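You operate a simulated robot arm through the tools that you are given. There is no shell and no other tool.

You run a simulated robot arm. Do the job below in one go: nothing can be reset, and whatever is moved stays where it is left.

TASK
Unplug the stage box from TALK and cap the socket for the road.
Fine: audio feed off first and left off; press the release tab before pulling; the green stage plug goes in the green pocket.

The check looks at the end state, three seconds after you hand in, the way a careful person would. Anything else that was tipped, shoved, dropped, spilled or broken makes it a failure. Lids that push on must go on centred and level and be pressed home; caps that screw on are set level and turned clockwise until they are tight.

THE ROBOT
A 6-joint arm with a fingered hand, fixed in place. Base frame: the origin is on the floor under the middle of its stand, x ahead of it, y to its left, z up; the work surface is at about z = 0.8. Readings come in m, degrees, newtons and seconds.
With the tool pointing down near the work surface it reaches from about 0.3 to 0.7 m from the base axis. Its first joint turns from -166.0 to 166.0 degrees. Payload 4 kg.
The tool frame sits at the grasp point between the pads (the TCP): z along the fingers, y along the line on which they close. The tips reach 0.022 m beyond it. The gripper opens to 0.112 m; its body begins 0.06 m behind the TCP. The gripper is a hand of 4 fingers: y runs from the thumb to the fingers, the wrist lies at [0, 0, -0.218] in the tool frame, and closing takes about 1.5 s.
Orientation is that of the tool frame in the base frame, as a unit quaternion [x, y, z, w]. With the fingers straight down and closing along the base's y, the tool's x points along the base's -x, its y along +y and its z along -z.

THE INTERFACE
- The arm moves only by the tool servo_tool. Its argument "series" is a list of rows, each a list of 2 entries, a list of its own where there are three numbers: the shift along the tool's x, y, z in cm, then the turn, a rotation vector about the tool's x, y, z in degrees. In form: [[[tx, ty, tz], [rx, ry, rz]], ...]. A call has 1 to 20 rows; each row shifts and turns the commanded pose from where the row before left it, along the tool's axes as they then stand. "gripper" is the finger opening in cm, from 0 to 11.2, set as the call begins (left out, the last holds). Rows are played at 5 a second. More than 0.05 m and 8.6 degrees between two rows, or a gripper value outside its range, and nothing of the call is played. A pose out of reach is approached as far as the arm can. The call stops where the force on the tool passes 40 N (or 10 N more than at its start, if that is more) or the arm is blocked; 0.2 s more then pass. Each finger travels about 0.045 m/s and halts on what it meets, pressing with about 24 N; the grip force reading is that of the motor and also rises with nothing between the fingers. The clock runs only during rows and for 0.2 s after the last one: add rows that do not move to give the fingers time. It gives the time, the measured TCP pose, the force on the tool (base axes), the opening and the grip force at its end, in the units of the frame above (readings bear some noise), with the torque about the TCP (base axes, N m) and any sound that the robot's microphone picked up.
- Cameras (640 x 400 px; columns grow to the right, rows downward): "scene" is fixed at [0.0507, -0.5014, 1.4343]; the picture's right is [0.85, -0.53, 0.00], its down [-0.25, -0.39, -0.89] and it looks along [0.47, 0.75, -0.47] (base axes); focal length 322 px, centre (320, 200). "wrist" rides on the gripper at [0.069, 0.004, -0.083] in the tool frame; the picture's right is [-0.06, 1.00, 0.00], its down [-0.77, -0.05, -0.64] and it looks along [-0.64, -0.04, 0.77] (tool axes); focal length 243 px, centre (320, 200).
- get_image(camera): a new picture of that camera. No time passes.
- curl_fingers(finger1, finger2, finger3, thumb_bend): sets how far each is bent, from 0 (flat) to 100 (curled in); at 30 the hand is open as for a grip, at 70 the pads meet at the TCP. One left out holds its place. A second passes; each finger stops where it meets its share of the squeeze, and holds until it gets a number again. A gripper value or a shape takes the hand back. It gives what a move gives, with no picture; readings hold the bend of each and the force on the fingers (four entries, about 0 where the hand has none), thumb and palm.
- hand_shape(shape): the hand has 4 fingers and takes this shape, open, in about a second: jaw (thumb against the fingers, like two jaws); tri (thumb and two fingers); tip (a fingertip pinch); poke (one finger out to press); point (the index stretched); flat (the hand flat); cup (the hand cupped); fist (a fist). The gripper value then closes the fingers along that shape, each until it touches; the sizes above hold for jaw. It gives what a move gives, with no picture.
- measure_at(camera, pixels): for up to 12 pixels [column, row] of the newest picture of that camera ("zoom" is the newest enlarged one), the place [x, y, z] in the base frame of the surface seen there, good to about 0.002 m. No time passes.
- inspect(camera, box): a new picture of the part [left, top, right, bottom] of that camera's present view, enlarged. No time passes.
- sign_off(): hands the job in; it is judged then, once.

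Unless the task says otherwise, let go and move clear before handing in.

The tools are called after "Emit:" as a command line: name --argument value ..., lists and objects as JSON in quotes. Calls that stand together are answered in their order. servo_tool: Moves the arm, as the interface text tells. Its arguments: {"type":"object","properties":{"series":{"type":"array","items":{"type":"array"}},"gripper":{"type":"number"}},"required":["series"]} The other tools are called the same way: hand_shape (shape) gives the hand a shape; curl_fingers (finger1, finger2, finger3, thumb_bend) moves the fingers one by one; get_image (camera) takes a picture; measure_at (camera, pixels) gives the place of the surface under pixels of a picture; inspect (camera, box) takes an enlarged picture of a part of a camera's view; sign_off () hands the job in.

At the start:

```text
time_s: 0.0
tool_pos: [0.409, 0.1635, 1.2324]
tcp_rot: [0.0, 1.0, 0.0, 0.0]
force: [0.3, -0.6, 0.6]
wrist_torque: [0.02, 0.02, -0.02]
gripper_width: 0.1118
grip_force: 0.1
shape: jaw
bend: [30.0, 30.0, 30.0, 30.0]
finger forces: [0.0, 0.0, 0.0, 0.0, 0.0, 0.0]
```

scene: 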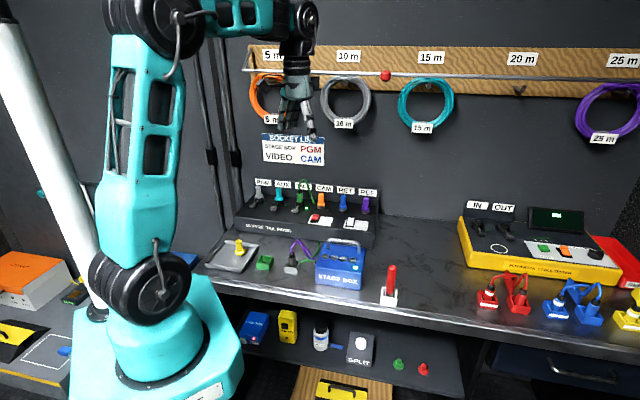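
wrist: 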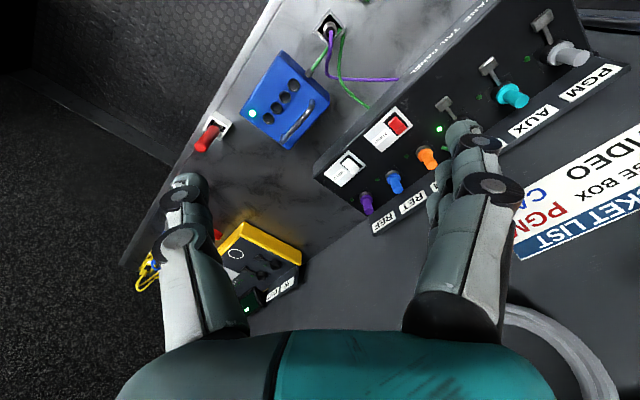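

The scene picture shows a rear panel with a row of sockets (PGM, AUX, TALK?, CAM, RET, REF) around pixels (255-375, 180-240), a stage box at (340,262) and other items in front. I'll take enlarged pictures to read the details.

Emit:
inspect --camera "scene" --box '[220, 160, 400, 272]'

Emit:
inspect --camera "scene" --box '[190, 220, 430, 370]'

Emit:
inspect --camera "wrist" --box '[200, 0, 640, 275]'

Emit:
inspect --camera "scene" --box '[0, 240, 160, 340]'

```text
3.56 times, centred on (310, 216) of scene
```

zoom: 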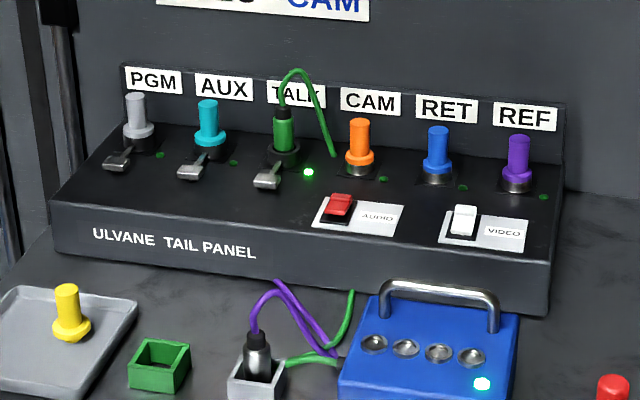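

```text
2.67 times, centred on (310, 295) of scene
```

zoom: 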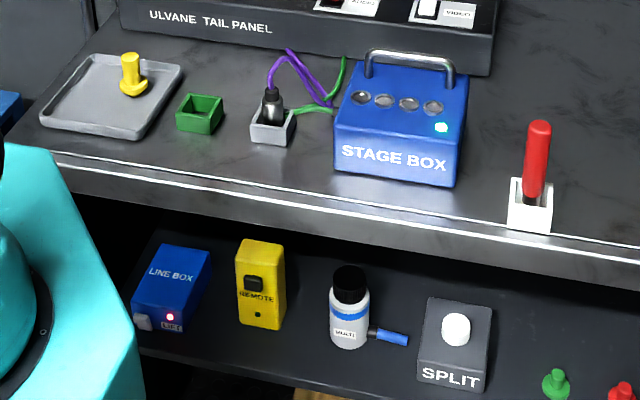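

```text
1.45 times, centred on (420, 138) of wrist
```

zoom: 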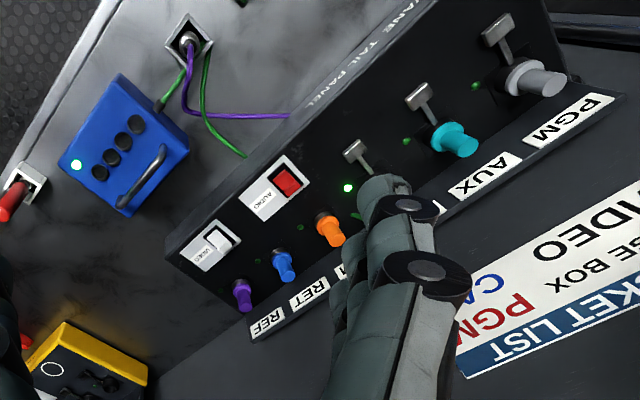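

```text
4.00 times, centred on (80, 290) of scene
```

zoom: 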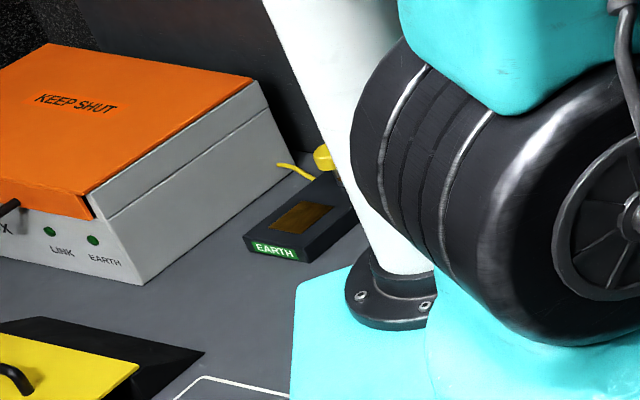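

The panel has a red AUDIO rocker at zoom (340,205), a green plug in TALK at (283,130) with a metal tab at (268,180), a yellow cap on a tray, and a green pocket. I'll measure these and zoom in further.

Emit:
inspect --camera "scene" --box '[280, 175, 344, 215]'

Emit:
inspect --camera "scene" --box '[200, 230, 312, 300]'

Emit:
inspect --camera "scene" --box '[300, 200, 380, 250]'

Emit:
inspect --camera "scene" --box '[250, 125, 340, 181]'

```text
10.00 times, centred on (312, 195) of scene
```

zoom: 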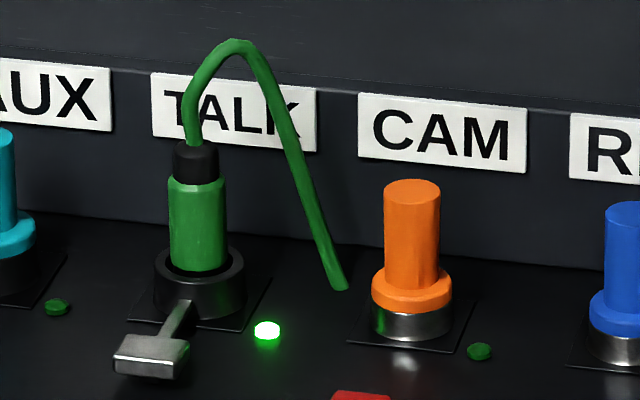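

```text
5.71 times, centred on (256, 265) of scene
```

zoom: 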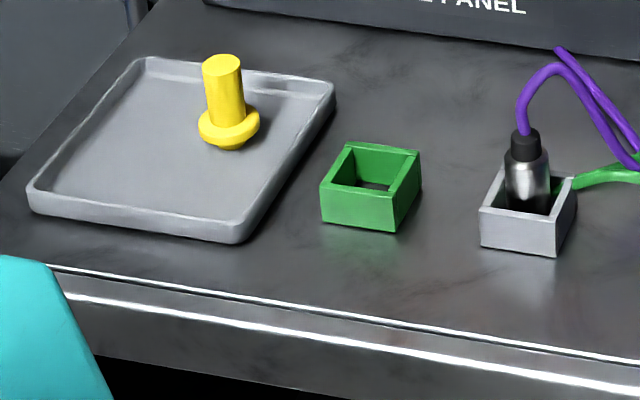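

```text
8.00 times, centred on (340, 225) of scene
```

zoom: 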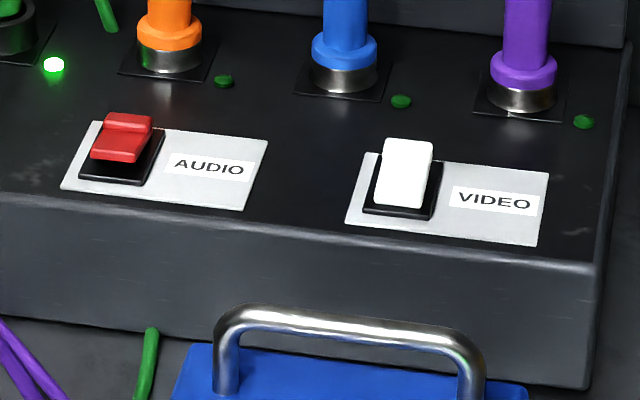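

```text
7.11 times, centred on (295, 153) of scene
```

zoom: 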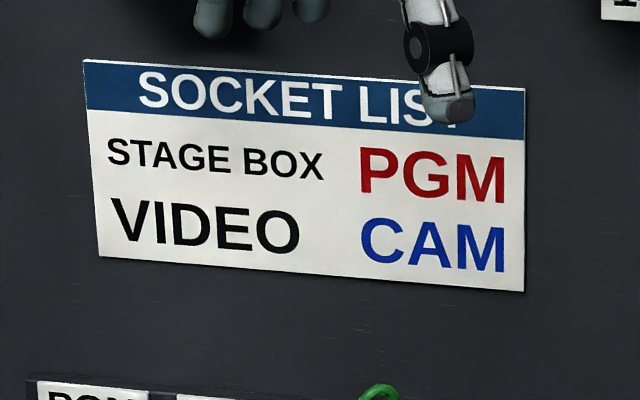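

The AUDIO rocker is pressed on its front (red part raised at the back?), the cap stands upright on the tray. Now I'll measure places in these regions.

Emit:
inspect --camera "scene" --box '[280, 175, 344, 215]'

Emit:
measure_at --camera "zoom" --pixels '[[195, 160], [197, 225], [200, 265], [165, 290], [230, 300], [150, 345], [150, 372], [185, 310], [266, 330], [60, 365], [300, 380], [232, 45]]'

Emit:
inspect --camera "scene" --box '[300, 200, 380, 250]'

Emit:
measure_at --camera "zoom" --pixels '[[128, 120], [120, 148], [95, 155], [145, 118], [75, 180], [100, 125], [258, 145], [240, 205], [408, 145], [400, 205], [120, 210], [450, 250]]'

Emit:
inspect --camera "scene" --box '[200, 230, 312, 300]'

Emit:
measure_at --camera "zoom" --pixels '[[220, 62], [225, 100], [232, 130], [232, 145], [205, 130], [255, 128], [347, 145], [418, 152], [397, 192], [323, 183], [375, 185], [330, 220]]'

```text
10.00 times, centred on (312, 195) of scene
```

zoom: 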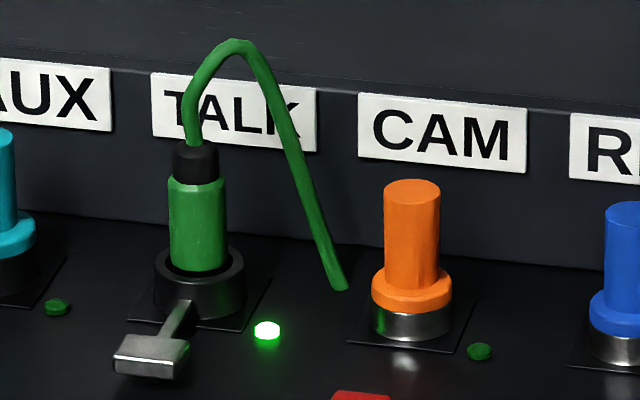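

```text
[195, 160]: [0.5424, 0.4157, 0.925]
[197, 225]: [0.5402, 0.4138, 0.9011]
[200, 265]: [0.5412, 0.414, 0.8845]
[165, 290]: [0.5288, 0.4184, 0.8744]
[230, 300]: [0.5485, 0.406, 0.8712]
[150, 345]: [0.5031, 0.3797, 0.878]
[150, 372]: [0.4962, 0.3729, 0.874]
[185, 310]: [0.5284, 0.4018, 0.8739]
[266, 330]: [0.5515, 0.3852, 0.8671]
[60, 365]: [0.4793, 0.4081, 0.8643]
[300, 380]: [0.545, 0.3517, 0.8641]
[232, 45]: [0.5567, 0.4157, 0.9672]
```

```text
8.00 times, centred on (340, 225) of scene
```

zoom: 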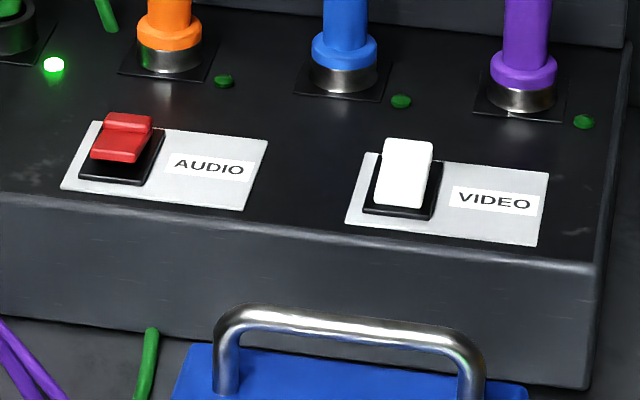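

```text
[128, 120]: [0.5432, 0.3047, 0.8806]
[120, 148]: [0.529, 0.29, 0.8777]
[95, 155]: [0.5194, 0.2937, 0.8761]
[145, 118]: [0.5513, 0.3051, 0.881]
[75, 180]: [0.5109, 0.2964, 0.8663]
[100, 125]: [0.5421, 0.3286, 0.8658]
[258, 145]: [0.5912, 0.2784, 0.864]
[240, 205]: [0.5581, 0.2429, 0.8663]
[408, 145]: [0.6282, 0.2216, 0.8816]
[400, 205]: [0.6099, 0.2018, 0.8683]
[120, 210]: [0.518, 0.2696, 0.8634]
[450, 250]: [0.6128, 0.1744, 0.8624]
```

```text
5.71 times, centred on (256, 265) of scene
```

zoom: 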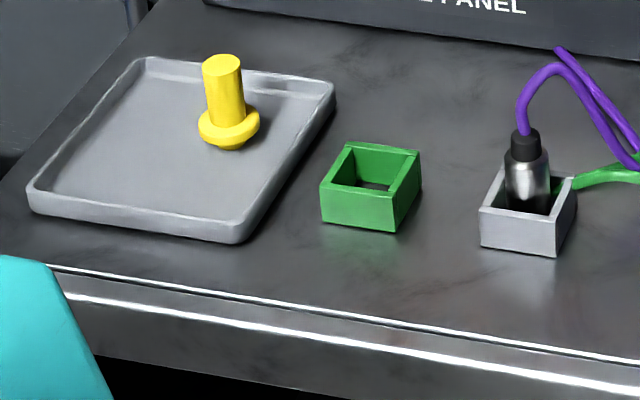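

```text
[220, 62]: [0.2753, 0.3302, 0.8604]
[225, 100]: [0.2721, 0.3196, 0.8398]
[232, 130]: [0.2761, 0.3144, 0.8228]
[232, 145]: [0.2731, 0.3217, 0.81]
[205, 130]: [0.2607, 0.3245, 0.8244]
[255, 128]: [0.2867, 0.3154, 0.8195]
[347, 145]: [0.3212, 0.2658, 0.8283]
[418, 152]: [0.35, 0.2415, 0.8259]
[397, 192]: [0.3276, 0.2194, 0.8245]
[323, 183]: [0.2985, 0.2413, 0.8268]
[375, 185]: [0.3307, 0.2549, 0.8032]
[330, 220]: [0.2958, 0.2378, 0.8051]
```

Panel top is at z≈0.864, the row of sockets runs along about (0.707,-0.707) and TALK sits near (0.546,0.423). I'll move the hand above and in front of the panel, turned 45° to line up with it, to look through the wrist camera.

Emit:
servo_tool --series '[[[-0.5, 3, 2.4], [0, 0, 0]], [[-0.5, 3, 2.4], [0, 0, 0]], [[-0.5, 3, 2.4], [0, 0, 0]], [[-0.5, 3, 2.4], [0, 0, 0]], [[0, 0, 0], [0, 0, -7.5]], [[0, 0, 0], [0, 0, -7.5]], [[0, 0, 0], [0, 0, -7.5]], [[0, 0, 0], [0, 0, -7.5]], [[0, 0, 0], [0, 0, -7.5]], [[0, 0, 0], [0, 0, -7.5]]]'

Emit:
get_image --camera "wrist"

Emit:
get_image --camera "scene"

```text
time_s: 2.2
tool_pos: [0.4292, 0.2852, 1.1375]
tcp_rot: [-0.384, 0.923, 0.001, 0.0]
force: [0.7, -0.5, -0.7]
wrist_torque: [-0.04, 0.02, 0.01]
gripper_width: 0.1119
grip_force: 0.1
shape: jaw
bend: [30.0, 30.0, 30.0, 30.0]
finger forces: [0.0, 0.1, 0.0, 0.0, 0.0, 0.0]
```

```text
taken
```

wrist: 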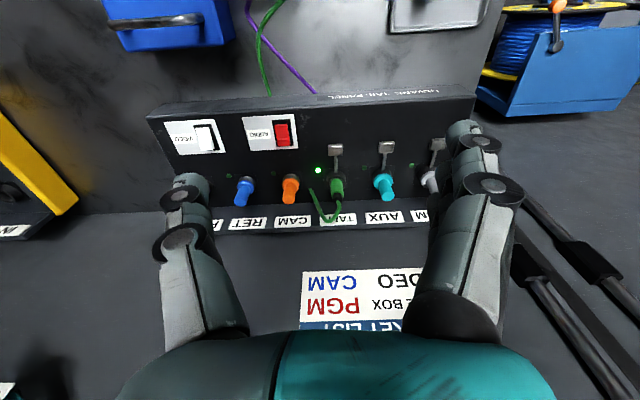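

```text
taken
```

scene: 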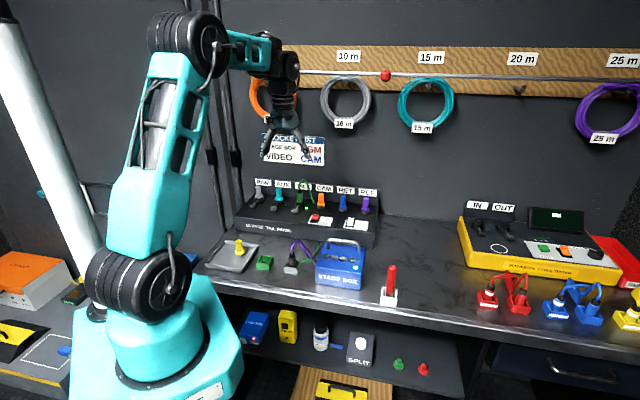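

The wrist view (upside down) shows the whole panel: AUDIO switch at (270,132), TALK plug at (338,188), its tab at (335,150). I'll enlarge and measure.

Emit:
inspect --camera "wrist" --box '[160, 110, 288, 190]'

Emit:
measure_at --camera "zoom" --pixels '[[570, 70], [600, 60], [625, 50], [580, 160], [610, 150], [640, 150], [190, 100], [220, 90], [250, 80], [220, 190], [250, 190], [280, 180]]'

Emit:
inspect --camera "wrist" --box '[280, 130, 400, 205]'

Emit:
measure_at --camera "zoom" --pixels '[[265, 100], [295, 100], [325, 100], [295, 80], [295, 130], [297, 160], [300, 250], [300, 270], [305, 300], [270, 245], [335, 245], [560, 250]]'

```text
5.00 times, centred on (224, 150) of wrist
```

zoom: 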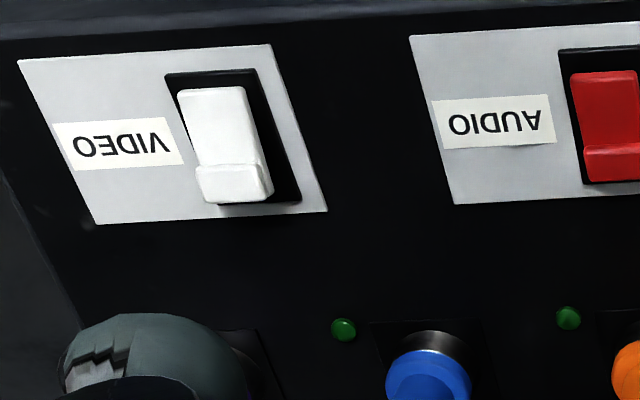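

```text
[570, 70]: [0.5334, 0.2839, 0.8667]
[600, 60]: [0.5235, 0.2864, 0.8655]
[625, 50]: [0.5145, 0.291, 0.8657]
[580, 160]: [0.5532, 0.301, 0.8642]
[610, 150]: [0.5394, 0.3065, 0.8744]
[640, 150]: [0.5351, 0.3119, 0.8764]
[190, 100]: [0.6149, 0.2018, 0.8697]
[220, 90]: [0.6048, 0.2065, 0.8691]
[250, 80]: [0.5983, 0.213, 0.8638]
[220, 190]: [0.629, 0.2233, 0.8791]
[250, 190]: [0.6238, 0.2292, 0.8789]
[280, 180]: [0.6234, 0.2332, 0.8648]
```

```text
5.33 times, centred on (340, 168) of wrist
```

zoom: 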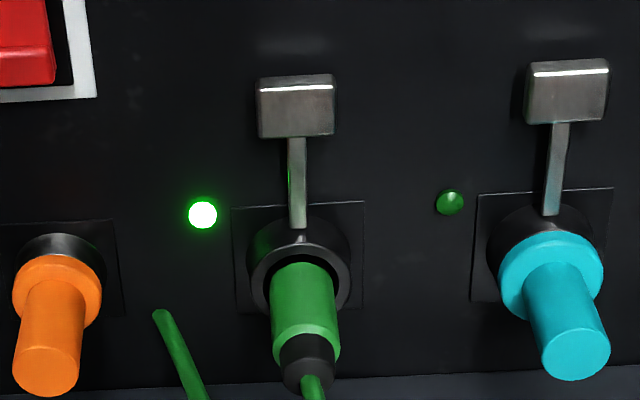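

```text
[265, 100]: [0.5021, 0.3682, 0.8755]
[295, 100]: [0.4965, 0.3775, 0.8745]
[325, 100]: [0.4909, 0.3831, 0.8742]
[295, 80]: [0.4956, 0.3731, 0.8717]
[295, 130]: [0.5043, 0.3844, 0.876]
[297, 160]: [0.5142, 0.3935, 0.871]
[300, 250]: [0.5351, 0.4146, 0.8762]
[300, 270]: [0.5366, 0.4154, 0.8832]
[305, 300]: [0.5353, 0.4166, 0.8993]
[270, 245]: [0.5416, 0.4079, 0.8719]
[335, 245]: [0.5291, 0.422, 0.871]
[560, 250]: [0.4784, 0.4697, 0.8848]
```

The rocker faces are hard to read at this range, and the tab pad sits near (0.497,0.378,0.875). I'll set the poke shape and drop closer to the AUDIO switch to see both the finger and the rocker.

Emit:
hand_shape --shape "poke"

Emit:
servo_tool --series '[[[1.0, -1.5, 3], [0, 0, 0]], [[1.0, -1.5, 3], [0, 0, 0]], [[0, -1.5, 3], [0, 0, 0]], [[0, 0, 0], [0, 0, 0]]]'

Emit:
get_image --camera "wrist"

Emit:
get_image --camera "scene"

```text
time_s: 3.1
tool_pos: [0.4283, 0.2837, 1.1365]
tcp_rot: [-0.382, 0.924, 0.0, 0.0]
force: [-1.5, 0.2, 0.6]
wrist_torque: [0.01, 0.0, -0.01]
gripper_width: 0.0001
grip_force: 0.0
shape: poke
bend: [100.0, 100.0, 100.0, 47.0]
finger forces: [0.0, 0.1, 0.1, 0.0, 0.1, 0.0]
```

```text
time_s: 4.1
tool_pos: [0.4472, 0.2376, 1.048]
tcp_rot: [-0.383, 0.924, 0.001, 0.0]
force: [0.5, 0.0, 0.0]
wrist_torque: [-0.01, 0.0, 0.02]
gripper_width: 0.0
grip_force: 0.0
shape: poke
bend: [100.0, 100.0, 100.0, 47.0]
finger forces: [0.0, 0.0, 0.0, 0.0, 0.0, 0.0]
```

```text
taken
```

wrist: 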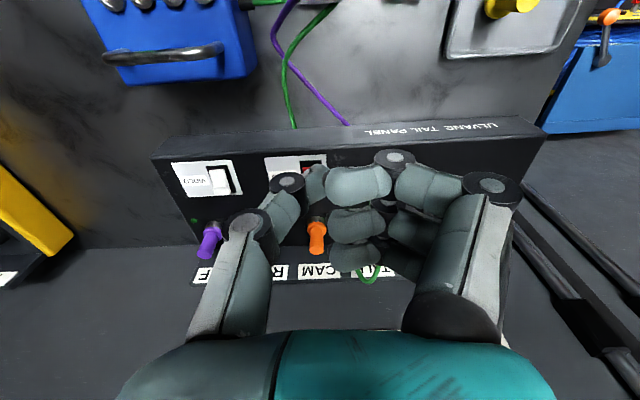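

```text
taken
```

scene: 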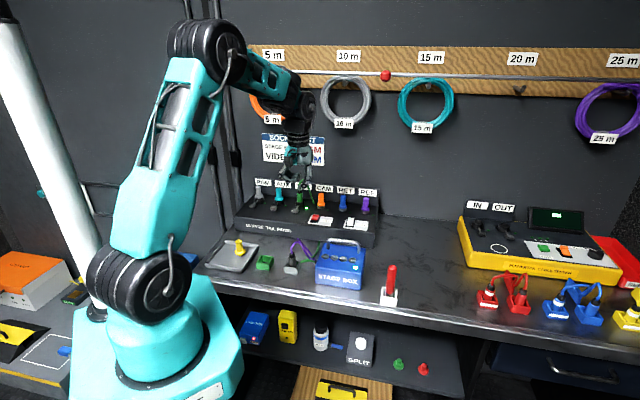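

The fingers are curled with the thumb at bend 47; I'll look at the hand up close from both cameras to find what sticks out.

Emit:
inspect --camera "scene" --box '[250, 80, 378, 160]'

Emit:
inspect --camera "scene" --box '[268, 150, 332, 190]'

Emit:
inspect --camera "wrist" --box '[180, 130, 500, 330]'

Emit:
measure_at --camera "zoom" --pixels '[[210, 100], [250, 110], [285, 130], [360, 110], [360, 190], [360, 250], [430, 60], [440, 110], [620, 120], [140, 190]]'

```text
5.00 times, centred on (314, 120) of scene
```

zoom: 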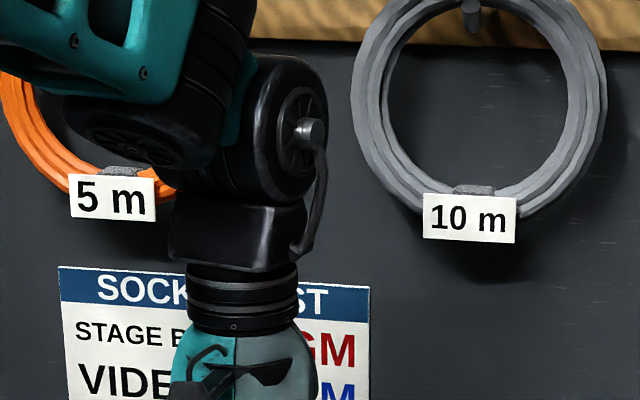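

```text
10.00 times, centred on (300, 170) of scene
```

zoom: 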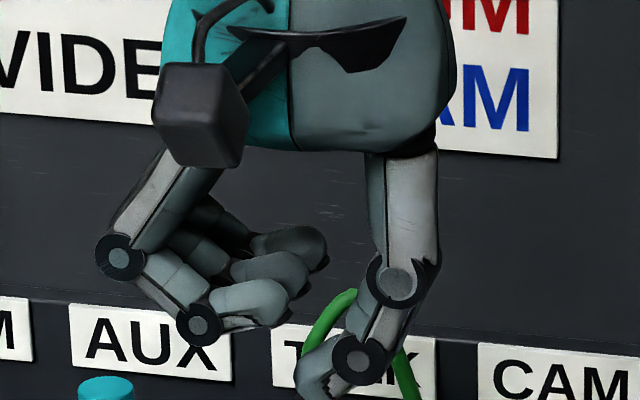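

```text
2.00 times, centred on (340, 230) of wrist
```

zoom: 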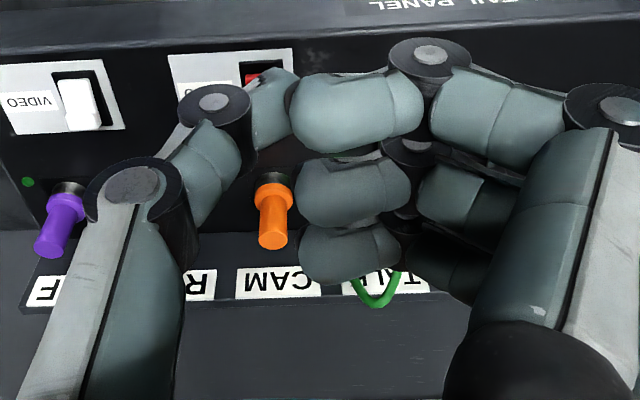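

```text
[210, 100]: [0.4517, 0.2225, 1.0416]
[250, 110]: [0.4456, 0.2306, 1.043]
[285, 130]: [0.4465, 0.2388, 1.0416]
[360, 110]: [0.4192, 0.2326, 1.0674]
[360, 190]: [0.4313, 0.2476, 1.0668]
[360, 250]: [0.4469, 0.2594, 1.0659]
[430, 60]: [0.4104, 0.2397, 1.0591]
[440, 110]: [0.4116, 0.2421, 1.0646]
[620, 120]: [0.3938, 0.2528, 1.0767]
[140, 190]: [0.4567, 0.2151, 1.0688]
```

In the poke shape the thumb is the one reaching down (scene zoom (320,385)), the other fingers are curled above. I'll measure the thumb tip and the knuckles.

Emit:
inspect --camera "scene" --box '[276, 165, 324, 195]'

Emit:
measure_at --camera "zoom" --pixels '[[320, 290], [300, 300], [290, 280], [330, 270], [370, 280], [320, 250], [160, 220], [230, 210], [200, 230]]'

```text
13.33 times, centred on (300, 180) of scene
```

zoom: 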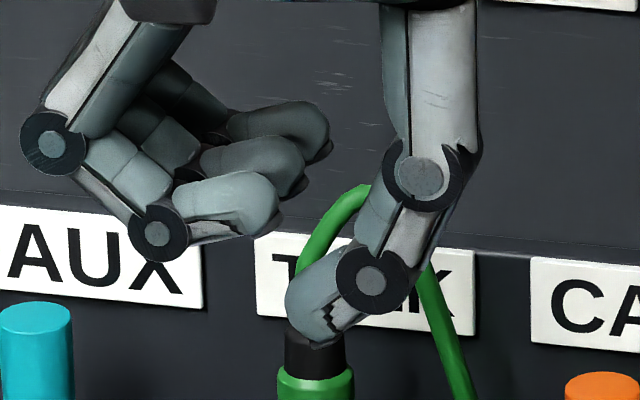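

```text
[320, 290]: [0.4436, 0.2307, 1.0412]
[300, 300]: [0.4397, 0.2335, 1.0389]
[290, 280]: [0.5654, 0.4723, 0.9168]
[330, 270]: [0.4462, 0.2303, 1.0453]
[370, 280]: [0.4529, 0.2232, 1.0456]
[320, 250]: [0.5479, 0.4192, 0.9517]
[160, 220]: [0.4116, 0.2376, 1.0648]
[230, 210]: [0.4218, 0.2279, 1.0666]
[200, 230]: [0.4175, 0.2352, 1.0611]
```

The thumb tip sits at about the TCP's xy and about 1.5–2 cm below it. I'll advance 5 cm and go down a bit so the AUDIO rocker comes clear above the fingers in the wrist view.

Emit:
servo_tool --series '[[[-2.5, 0, 2], [0, 0, 0]], [[-2.5, 0, 2], [0, 0, 0]], [[0, 0, 0], [0, 0, 0]]]'

Emit:
get_image --camera "wrist"

Emit:
inspect --camera "wrist" --box '[140, 60, 380, 210]'

```text
time_s: 4.9
tool_pos: [0.4819, 0.2739, 1.0065]
tcp_rot: [-0.383, 0.924, 0.0, 0.0]
force: [-0.1, 0.8, -0.1]
wrist_torque: [0.0, 0.02, 0.0]
gripper_width: 0.0
grip_force: 0.1
shape: poke
bend: [100.0, 100.0, 100.0, 47.0]
finger forces: [0.1, 0.0, 0.0, 0.1, 0.0, 0.0]
```

```text
taken
```

wrist: 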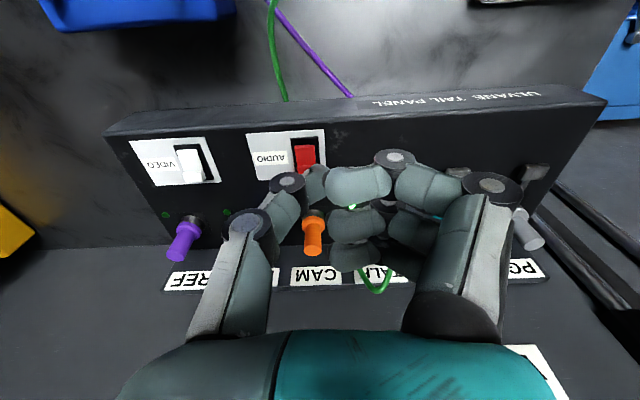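

```text
2.67 times, centred on (260, 135) of wrist
```

zoom: 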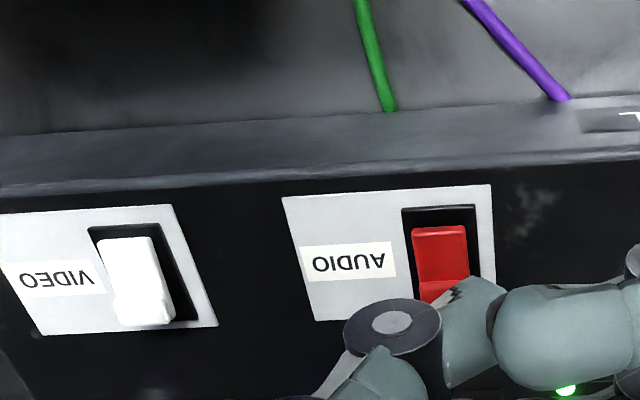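

The AUDIO rocker at (305,155) is just peeking out; I'll zoom in tightly on both rockers and measure their profiles.

Emit:
inspect --camera "wrist" --box '[280, 130, 344, 170]'

Emit:
measure_at --camera "zoom" --pixels '[[250, 155], [255, 180], [260, 210], [260, 240], [260, 260], [270, 290], [275, 310], [200, 160], [330, 160], [200, 300], [220, 330]]'

Emit:
inspect --camera "wrist" --box '[160, 130, 224, 170]'

Emit:
measure_at --camera "zoom" --pixels '[[275, 195], [280, 220], [290, 250], [300, 280], [310, 320], [330, 360], [240, 200], [340, 200], [270, 300], [380, 300]]'

```text
10.00 times, centred on (312, 150) of wrist
```

zoom: 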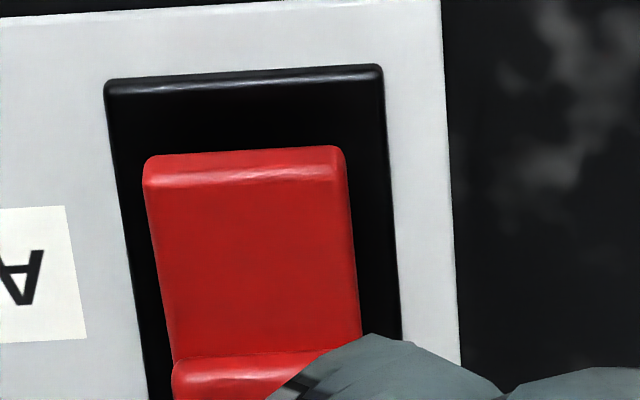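

```text
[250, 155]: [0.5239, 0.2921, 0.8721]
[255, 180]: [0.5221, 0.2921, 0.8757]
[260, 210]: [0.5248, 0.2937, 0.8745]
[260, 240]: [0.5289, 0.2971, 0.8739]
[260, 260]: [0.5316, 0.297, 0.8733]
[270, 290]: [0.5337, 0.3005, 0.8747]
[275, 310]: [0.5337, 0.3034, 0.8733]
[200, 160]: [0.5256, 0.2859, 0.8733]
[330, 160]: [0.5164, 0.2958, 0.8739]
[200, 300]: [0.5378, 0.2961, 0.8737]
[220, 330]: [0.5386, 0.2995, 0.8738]
```

```text
10.00 times, centred on (192, 150) of wrist
```

zoom: 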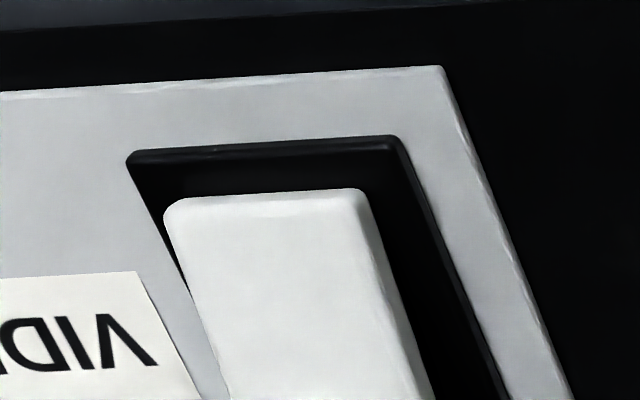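

```text
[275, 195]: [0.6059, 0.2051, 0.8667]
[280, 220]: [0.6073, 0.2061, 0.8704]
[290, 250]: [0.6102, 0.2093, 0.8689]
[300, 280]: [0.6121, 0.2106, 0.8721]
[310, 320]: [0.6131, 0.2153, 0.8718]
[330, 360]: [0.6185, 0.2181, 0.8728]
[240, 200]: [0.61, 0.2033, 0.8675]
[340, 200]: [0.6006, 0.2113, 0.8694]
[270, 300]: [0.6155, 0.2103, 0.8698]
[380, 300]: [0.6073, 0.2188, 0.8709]
```

Measured slopes: AUDIO's face falls about 8° toward the back, VIDEO's rises about 8°, so the two rockers seem to be in opposite states. I'll shift the hand to see the whole AUDIO rocker unobstructed.

Emit:
servo_tool --series '[[[-2, 1.5, 0], [0, 0, 0]], [[-2, 1.5, 0], [0, 0, 0]], [[0, 1, 0], [0, 0, 0]]]'

Emit:
get_image --camera "wrist"

Emit:
inspect --camera "wrist" --box '[180, 80, 308, 160]'

```text
time_s: 5.7
tool_pos: [0.4825, 0.3313, 1.006]
tcp_rot: [-0.383, 0.924, 0.0, 0.0]
force: [0.6, -0.4, -0.1]
wrist_torque: [-0.01, -0.03, -0.02]
gripper_width: 0.0002
grip_force: 0.1
shape: poke
bend: [100.0, 100.0, 100.0, 47.0]
finger forces: [0.0, 0.0, 0.0, 0.0, 0.1, 0.0]
```

```text
taken
```

wrist: 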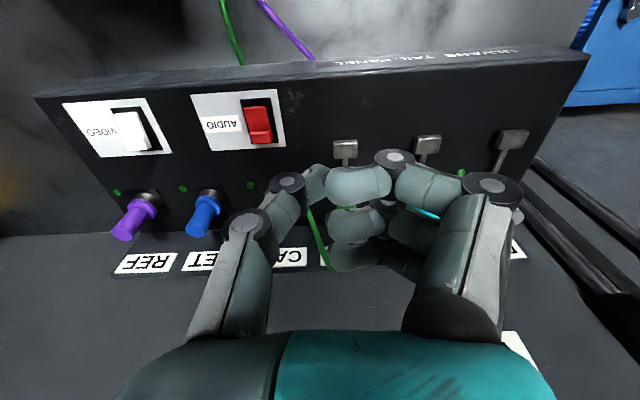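

```text
5.00 times, centred on (244, 120) of wrist
```

zoom: 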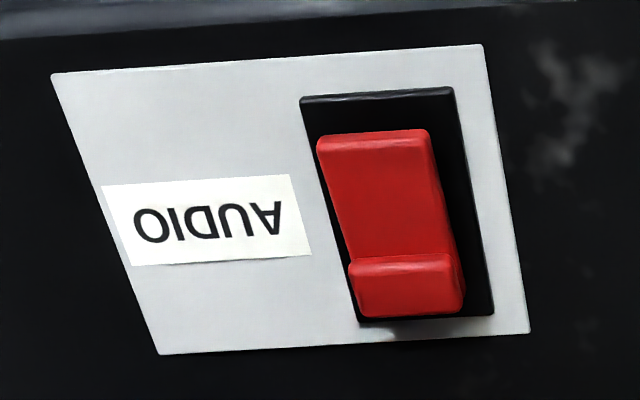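

The AUDIO rocker is fully visible: a long face and a raised block at the back end. I'll enlarge it and measure along its length.

Emit:
inspect --camera "wrist" --box '[228, 92, 292, 152]'

Emit:
measure_at --camera "zoom" --pixels '[[170, 100], [180, 140], [190, 180], [200, 220], [210, 250], [215, 275], [220, 300], [225, 320], [230, 345], [260, 345], [330, 250], [60, 90]]'

Emit:
inspect --camera "wrist" --box '[90, 92, 154, 152]'

Emit:
measure_at --camera "zoom" --pixels '[[240, 150], [250, 180], [260, 200], [270, 230], [280, 260], [290, 290], [295, 310], [305, 330], [310, 350]]'

```text
6.67 times, centred on (260, 122) of wrist
```

zoom: 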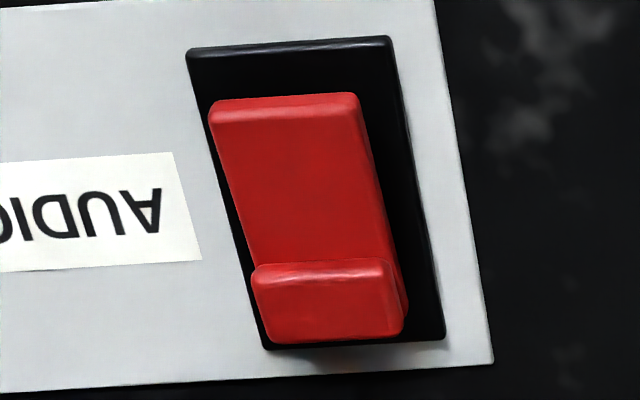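

```text
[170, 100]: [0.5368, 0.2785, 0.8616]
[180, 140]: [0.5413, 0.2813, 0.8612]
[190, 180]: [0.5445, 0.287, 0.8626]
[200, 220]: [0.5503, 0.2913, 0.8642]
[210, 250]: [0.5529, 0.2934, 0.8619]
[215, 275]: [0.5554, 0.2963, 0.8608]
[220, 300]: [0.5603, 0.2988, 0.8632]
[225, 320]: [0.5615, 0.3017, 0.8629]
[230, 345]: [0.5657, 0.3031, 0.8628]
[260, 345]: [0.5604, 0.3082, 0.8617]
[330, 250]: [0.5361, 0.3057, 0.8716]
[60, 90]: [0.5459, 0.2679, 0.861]
```

```text
6.67 times, centred on (122, 122) of wrist
```

zoom: 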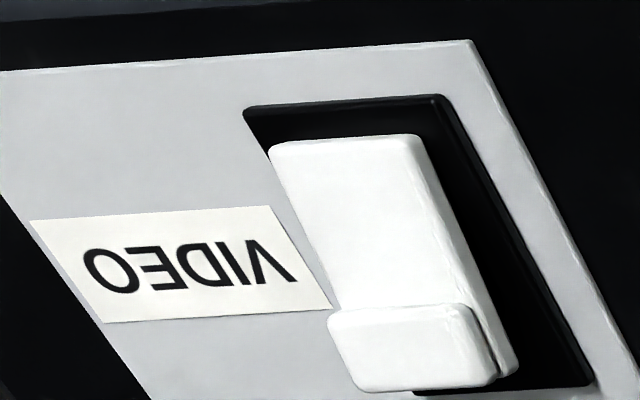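

```text
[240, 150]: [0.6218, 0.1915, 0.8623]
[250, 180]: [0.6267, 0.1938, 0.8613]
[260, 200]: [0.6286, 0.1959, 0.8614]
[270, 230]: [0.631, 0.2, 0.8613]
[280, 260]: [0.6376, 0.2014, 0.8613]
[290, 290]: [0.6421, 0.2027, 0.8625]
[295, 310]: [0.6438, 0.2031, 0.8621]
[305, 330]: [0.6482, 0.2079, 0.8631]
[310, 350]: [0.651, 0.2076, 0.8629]
```

The enlargement used a wider box than I assumed, so my points fell on the plate. I'll re-measure with the pixels on the red and white rockers.

Emit:
inspect --camera "wrist" --box '[212, 92, 308, 152]'

Emit:
measure_at --camera "zoom" --pixels '[[285, 105], [290, 120], [295, 160], [300, 200], [310, 245], [320, 265], [325, 285], [328, 305], [330, 330], [290, 60], [350, 365], [235, 105]]'

Emit:
inspect --camera "wrist" --box '[74, 92, 170, 152]'

Emit:
measure_at --camera "zoom" --pixels '[[345, 143], [350, 160], [365, 200], [380, 250], [390, 290], [400, 312], [405, 330], [410, 350], [415, 380], [340, 120], [440, 395]]'

```text
6.67 times, centred on (260, 122) of wrist
```

zoom: 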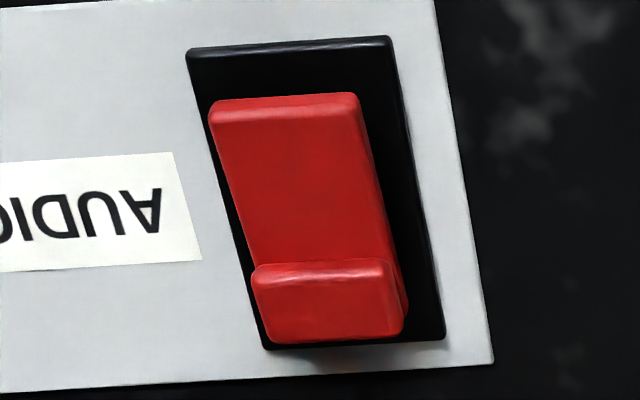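

```text
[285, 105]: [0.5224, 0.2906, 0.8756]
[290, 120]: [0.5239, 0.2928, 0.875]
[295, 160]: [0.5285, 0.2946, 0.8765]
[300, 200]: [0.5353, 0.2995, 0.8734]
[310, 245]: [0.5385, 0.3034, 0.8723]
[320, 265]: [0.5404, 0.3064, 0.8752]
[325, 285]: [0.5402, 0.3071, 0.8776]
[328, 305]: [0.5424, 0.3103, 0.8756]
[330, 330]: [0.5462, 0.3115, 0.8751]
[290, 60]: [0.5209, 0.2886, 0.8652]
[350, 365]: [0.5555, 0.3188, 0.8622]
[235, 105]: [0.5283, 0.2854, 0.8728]
```

```text
6.67 times, centred on (122, 122) of wrist
```

zoom: 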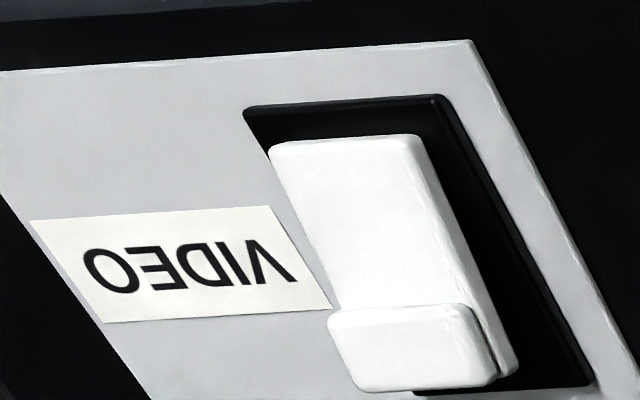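

```text
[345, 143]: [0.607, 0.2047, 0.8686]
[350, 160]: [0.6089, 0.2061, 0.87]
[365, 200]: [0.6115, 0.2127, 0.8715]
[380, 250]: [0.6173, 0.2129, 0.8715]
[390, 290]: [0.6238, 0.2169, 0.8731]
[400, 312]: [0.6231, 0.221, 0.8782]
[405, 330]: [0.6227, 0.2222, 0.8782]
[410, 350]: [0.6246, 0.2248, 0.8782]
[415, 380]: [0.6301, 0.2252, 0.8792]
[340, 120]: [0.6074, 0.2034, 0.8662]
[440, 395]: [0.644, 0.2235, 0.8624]
```

AUDIO's front end is the raised one (z 0.8755 at v=0.575, falling to 0.8725), VIDEO's front is the low one; TALK's LED is lit so AUDIO is on. I'll bring the thumb tip above the front end of the AUDIO rocker at about (0.525,0.293) and check.

Emit:
servo_tool --series '[[[-0.2, -3, 0], [0, 0, 0]], [[0, -2.9, 0], [0, 0, 0]], [[0, 0, 3.5], [0, 0, 0]], [[0, 0, 3.5], [0, 0, 0]], [[0, 0, 0], [0, 0, 0]]]'

Emit:
get_image --camera "wrist"

Emit:
inspect --camera "scene" --box '[268, 175, 364, 235]'

```text
time_s: 6.9
tool_pos: [0.5239, 0.2898, 0.9367]
tcp_rot: [-0.383, 0.924, 0.0, 0.0]
force: [-0.2, -0.4, -0.2]
wrist_torque: [0.0, -0.01, -0.02]
gripper_width: 0.0002
grip_force: 0.0
shape: poke
bend: [100.0, 100.0, 100.0, 47.0]
finger forces: [0.0, 0.0, 0.0, 0.1, 0.0, 0.0]
```

```text
taken
```

wrist: 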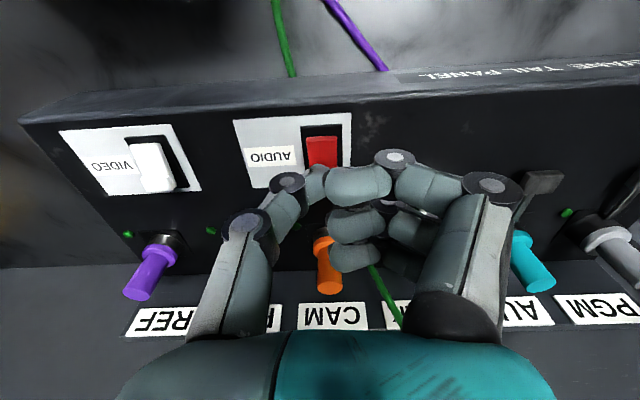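

```text
6.67 times, centred on (316, 205) of scene
```

zoom: 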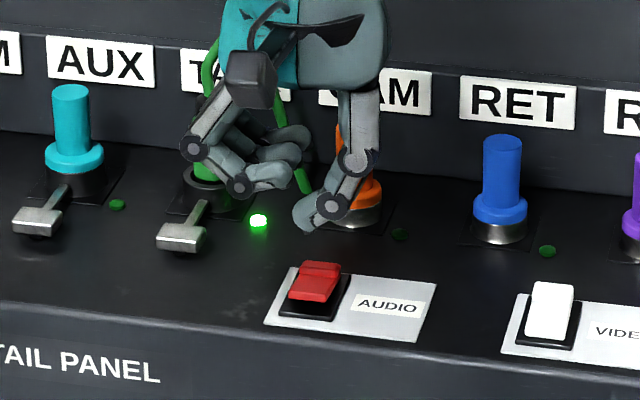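

The thumb tip (scene zoom (310,228)) hangs straight above the front of the red rocker (312,295). I'll go down in small steps and press.

Emit:
servo_tool --series '[[[0, 0, 1.5], [0, 0, 0]], [[0, 0, 1.5], [0, 0, 0]], [[0, 0, 0.4], [0, 0, 0]], [[0, 0, 0.3], [0, 0, 0]], [[0, 0, 0.3], [0, 0, 0]], [[0, 0, 0.3], [0, 0, 0]]]'

Emit:
inspect --camera "scene" --box '[268, 175, 364, 235]'

```text
time_s: 8.3
tool_pos: [0.525, 0.2891, 0.8945]
tcp_rot: [-0.382, 0.924, 0.0, 0.001]
force: [-1.0, -4.6, 12.6]
wrist_torque: [-0.08, 0.04, 0.01]
gripper_width: 0.0
grip_force: 0.1
shape: poke
bend: [100.0, 100.0, 100.0, 47.0]
finger forces: [0.0, 0.0, 0.0, 0.1, 12.9, 0.1]
```

```text
6.67 times, centred on (316, 205) of scene
```

zoom: 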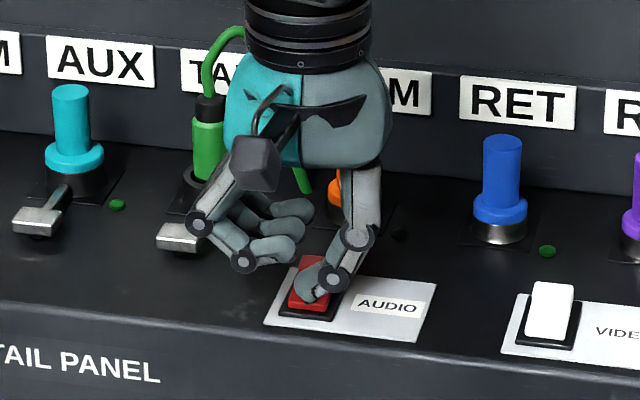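

The thumb pressed with 12.9 N and the rocker appears tilted the other way. I'll lift and check the TALK LED and the rocker.

Emit:
servo_tool --series '[[[0, 0, -3], [0, 0, 0]], [[0, 0, -4], [0, 0, 0]], [[0, 0, -3], [0, 0, 0]]]'

Emit:
inspect --camera "scene" --box '[268, 175, 364, 235]'

Emit:
get_image --camera "wrist"

```text
time_s: 9.1
tool_pos: [0.5244, 0.2911, 0.9944]
tcp_rot: [-0.383, 0.924, 0.001, 0.0]
force: [-0.1, 0.3, -0.1]
wrist_torque: [0.01, 0.02, 0.01]
gripper_width: 0.0
grip_force: 0.0
shape: poke
bend: [100.0, 100.0, 100.0, 47.0]
finger forces: [0.0, 0.0, 0.0, 0.0, 0.0, 0.0]
```

```text
6.67 times, centred on (316, 205) of scene
```

zoom: 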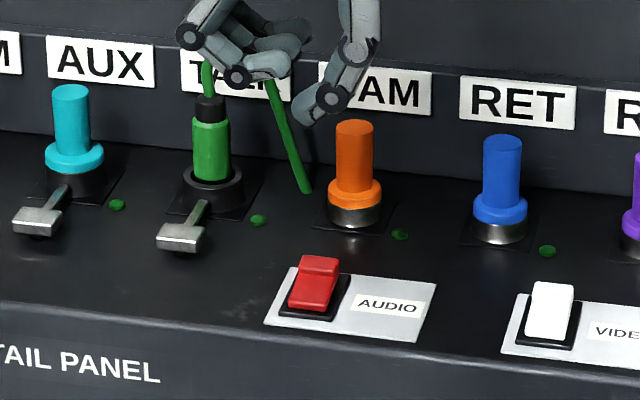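

```text
taken
```

wrist: 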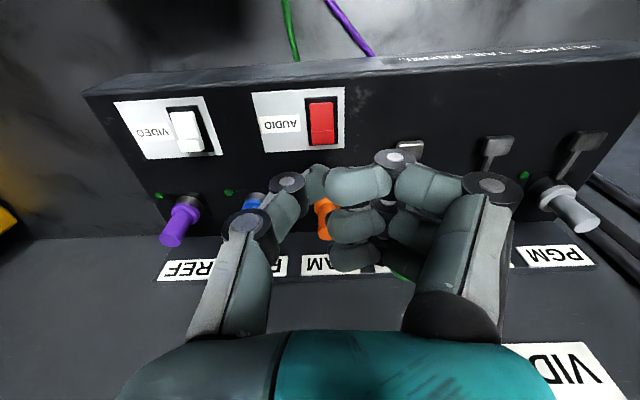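

The TALK LED (zoom (258,220)) is now dark and the AUDIO rocker has flipped front-down: audio is off. Next I'll bring the thumb over the TALK release tab (about u=0.086, v=0.614), tilted 15° back so the palm stays clear of the cable, and look before pressing.

Emit:
servo_tool --series '[[[-1.6, 3.9, 0], [0, 0, 0]], [[-1.6, 3.85, 0], [0, 0, 0]], [[0, 0, 0], [0, -7.5, 0]], [[0, 0, 0], [0, -7.5, 0]], [[0.65, 0, 2.4], [0, 0, 0]], [[0.65, 0, 2.4], [0, 0, 0]], [[0, 0, 0], [0, 0, 0]]]'

Emit:
get_image --camera "wrist"

Emit:
inspect --camera "scene" --box '[252, 165, 348, 225]'

```text
time_s: 10.7
tool_pos: [0.4936, 0.3673, 0.9449]
tcp_rot: [-0.38, 0.916, 0.05, 0.121]
force: [0.1, 0.5, -0.9]
wrist_torque: [-0.01, -0.01, -0.04]
gripper_width: 0.0001
grip_force: 0.0
shape: poke
bend: [100.0, 100.0, 100.0, 47.0]
finger forces: [0.0, 0.0, 0.0, 0.1, 0.0, 0.1]
```

```text
taken
```

wrist: 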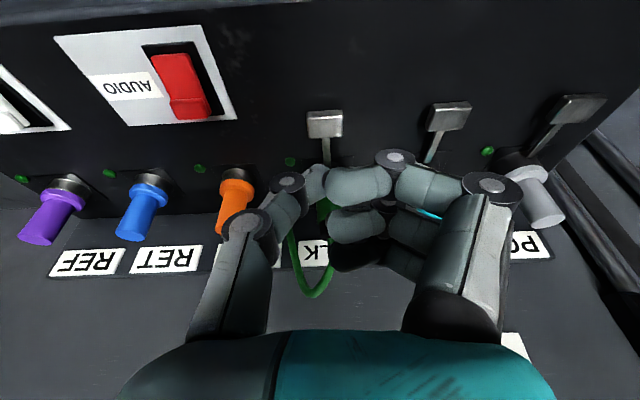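

```text
6.67 times, centred on (300, 195) of scene
```

zoom: 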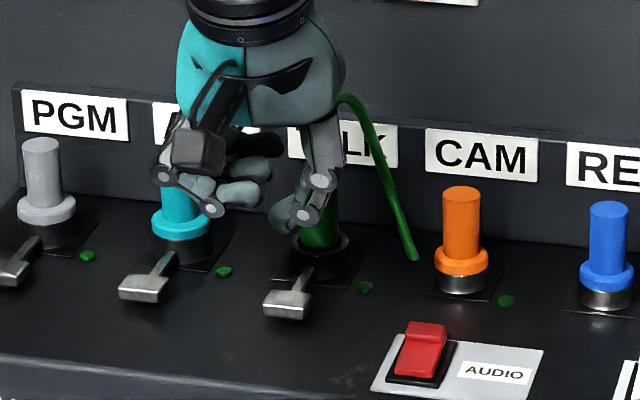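

The thumb tip is near the tab; I'll measure its exact place against the pad before pressing.

Emit:
inspect --camera "scene" --box '[276, 185, 324, 215]'

Emit:
measure_at --camera "zoom" --pixels '[[230, 130], [240, 145], [225, 115], [250, 150], [280, 130], [215, 290], [240, 290], [265, 295], [240, 310], [245, 280]]'

Emit:
inspect --camera "wrist" --box '[272, 90, 368, 150]'

Emit:
measure_at --camera "zoom" --pixels '[[230, 150], [350, 150], [465, 150], [350, 200], [350, 260], [230, 260], [465, 260]]'

```text
13.33 times, centred on (300, 200) of scene
```

zoom: 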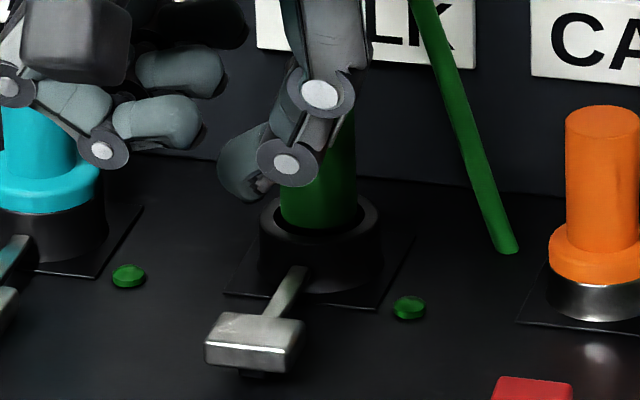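

```text
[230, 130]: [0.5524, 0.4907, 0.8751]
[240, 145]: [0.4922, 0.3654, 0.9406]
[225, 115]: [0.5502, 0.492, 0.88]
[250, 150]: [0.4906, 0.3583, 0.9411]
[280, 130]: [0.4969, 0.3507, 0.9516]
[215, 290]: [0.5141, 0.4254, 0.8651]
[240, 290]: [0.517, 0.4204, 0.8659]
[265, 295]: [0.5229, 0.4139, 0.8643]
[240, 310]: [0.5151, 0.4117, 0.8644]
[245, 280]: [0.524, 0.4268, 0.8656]
```

```text
6.67 times, centred on (320, 120) of wrist
```

zoom: 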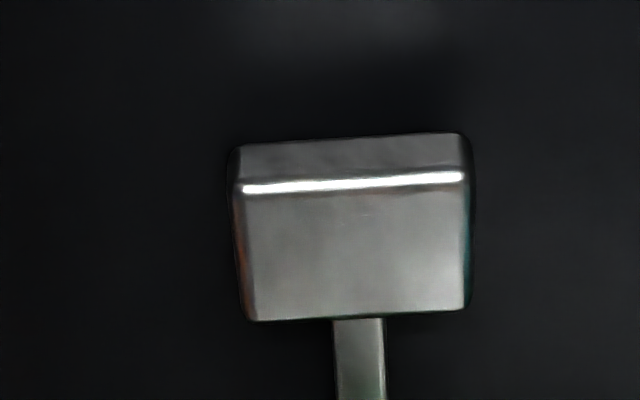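

```text
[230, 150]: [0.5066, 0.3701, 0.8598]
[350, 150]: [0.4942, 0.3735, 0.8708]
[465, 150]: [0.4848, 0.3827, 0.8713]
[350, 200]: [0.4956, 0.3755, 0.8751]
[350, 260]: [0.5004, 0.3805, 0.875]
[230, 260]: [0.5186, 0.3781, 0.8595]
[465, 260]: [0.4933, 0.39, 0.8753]
```

The pad's top spans v≈0.6145–0.628 at u≈0.0845, z=0.875; the thumb tip is about 6 mm short and 3 mm to the side. I'll correct that, then go down in small steps and press.

Emit:
servo_tool --series '[[[-0.58, 0.3, 0.155], [0, 0, 0]], [[0.52, 0, 1.93], [0, 0, 0]], [[0.52, 0, 1.93], [0, 0, 0]], [[0.1, 0, 0.39], [0, 0, 0]], [[0.08, 0, 0.29], [0, 0, 0]], [[0.08, 0, 0.29], [0, 0, 0]], [[0.08, 0, 0.29], [0, 0, 0]]]'

Emit:
inspect --camera "scene" --box '[252, 165, 348, 225]'

Emit:
get_image --camera "wrist"

```text
time_s: 12.3
tool_pos: [0.4954, 0.373, 0.894]
tcp_rot: [-0.378, 0.916, 0.051, 0.124]
force: [2.6, -8.9, 29.2]
wrist_torque: [-0.08, 0.0, 0.01]
gripper_width: 0.0
grip_force: 0.1
shape: poke
bend: [100.0, 100.0, 100.0, 48.0]
finger forces: [0.0, 0.1, 0.0, 0.0, 28.7, 0.0]
```

```text
6.67 times, centred on (300, 195) of scene
```

zoom: 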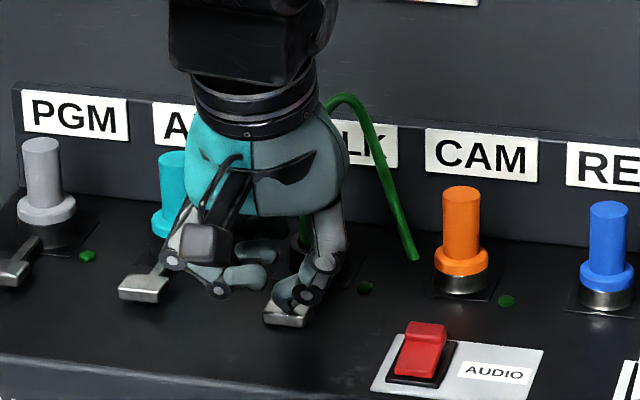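

```text
taken
```

wrist: 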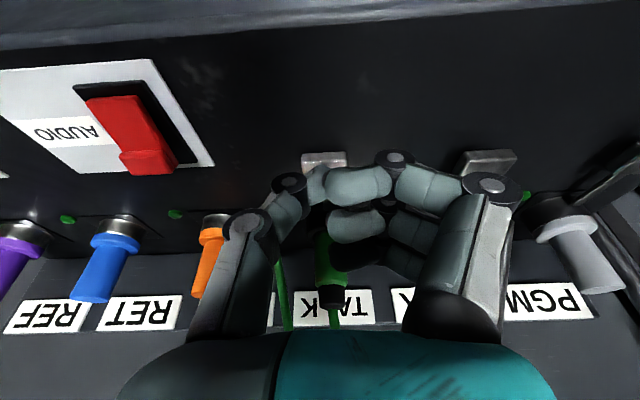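

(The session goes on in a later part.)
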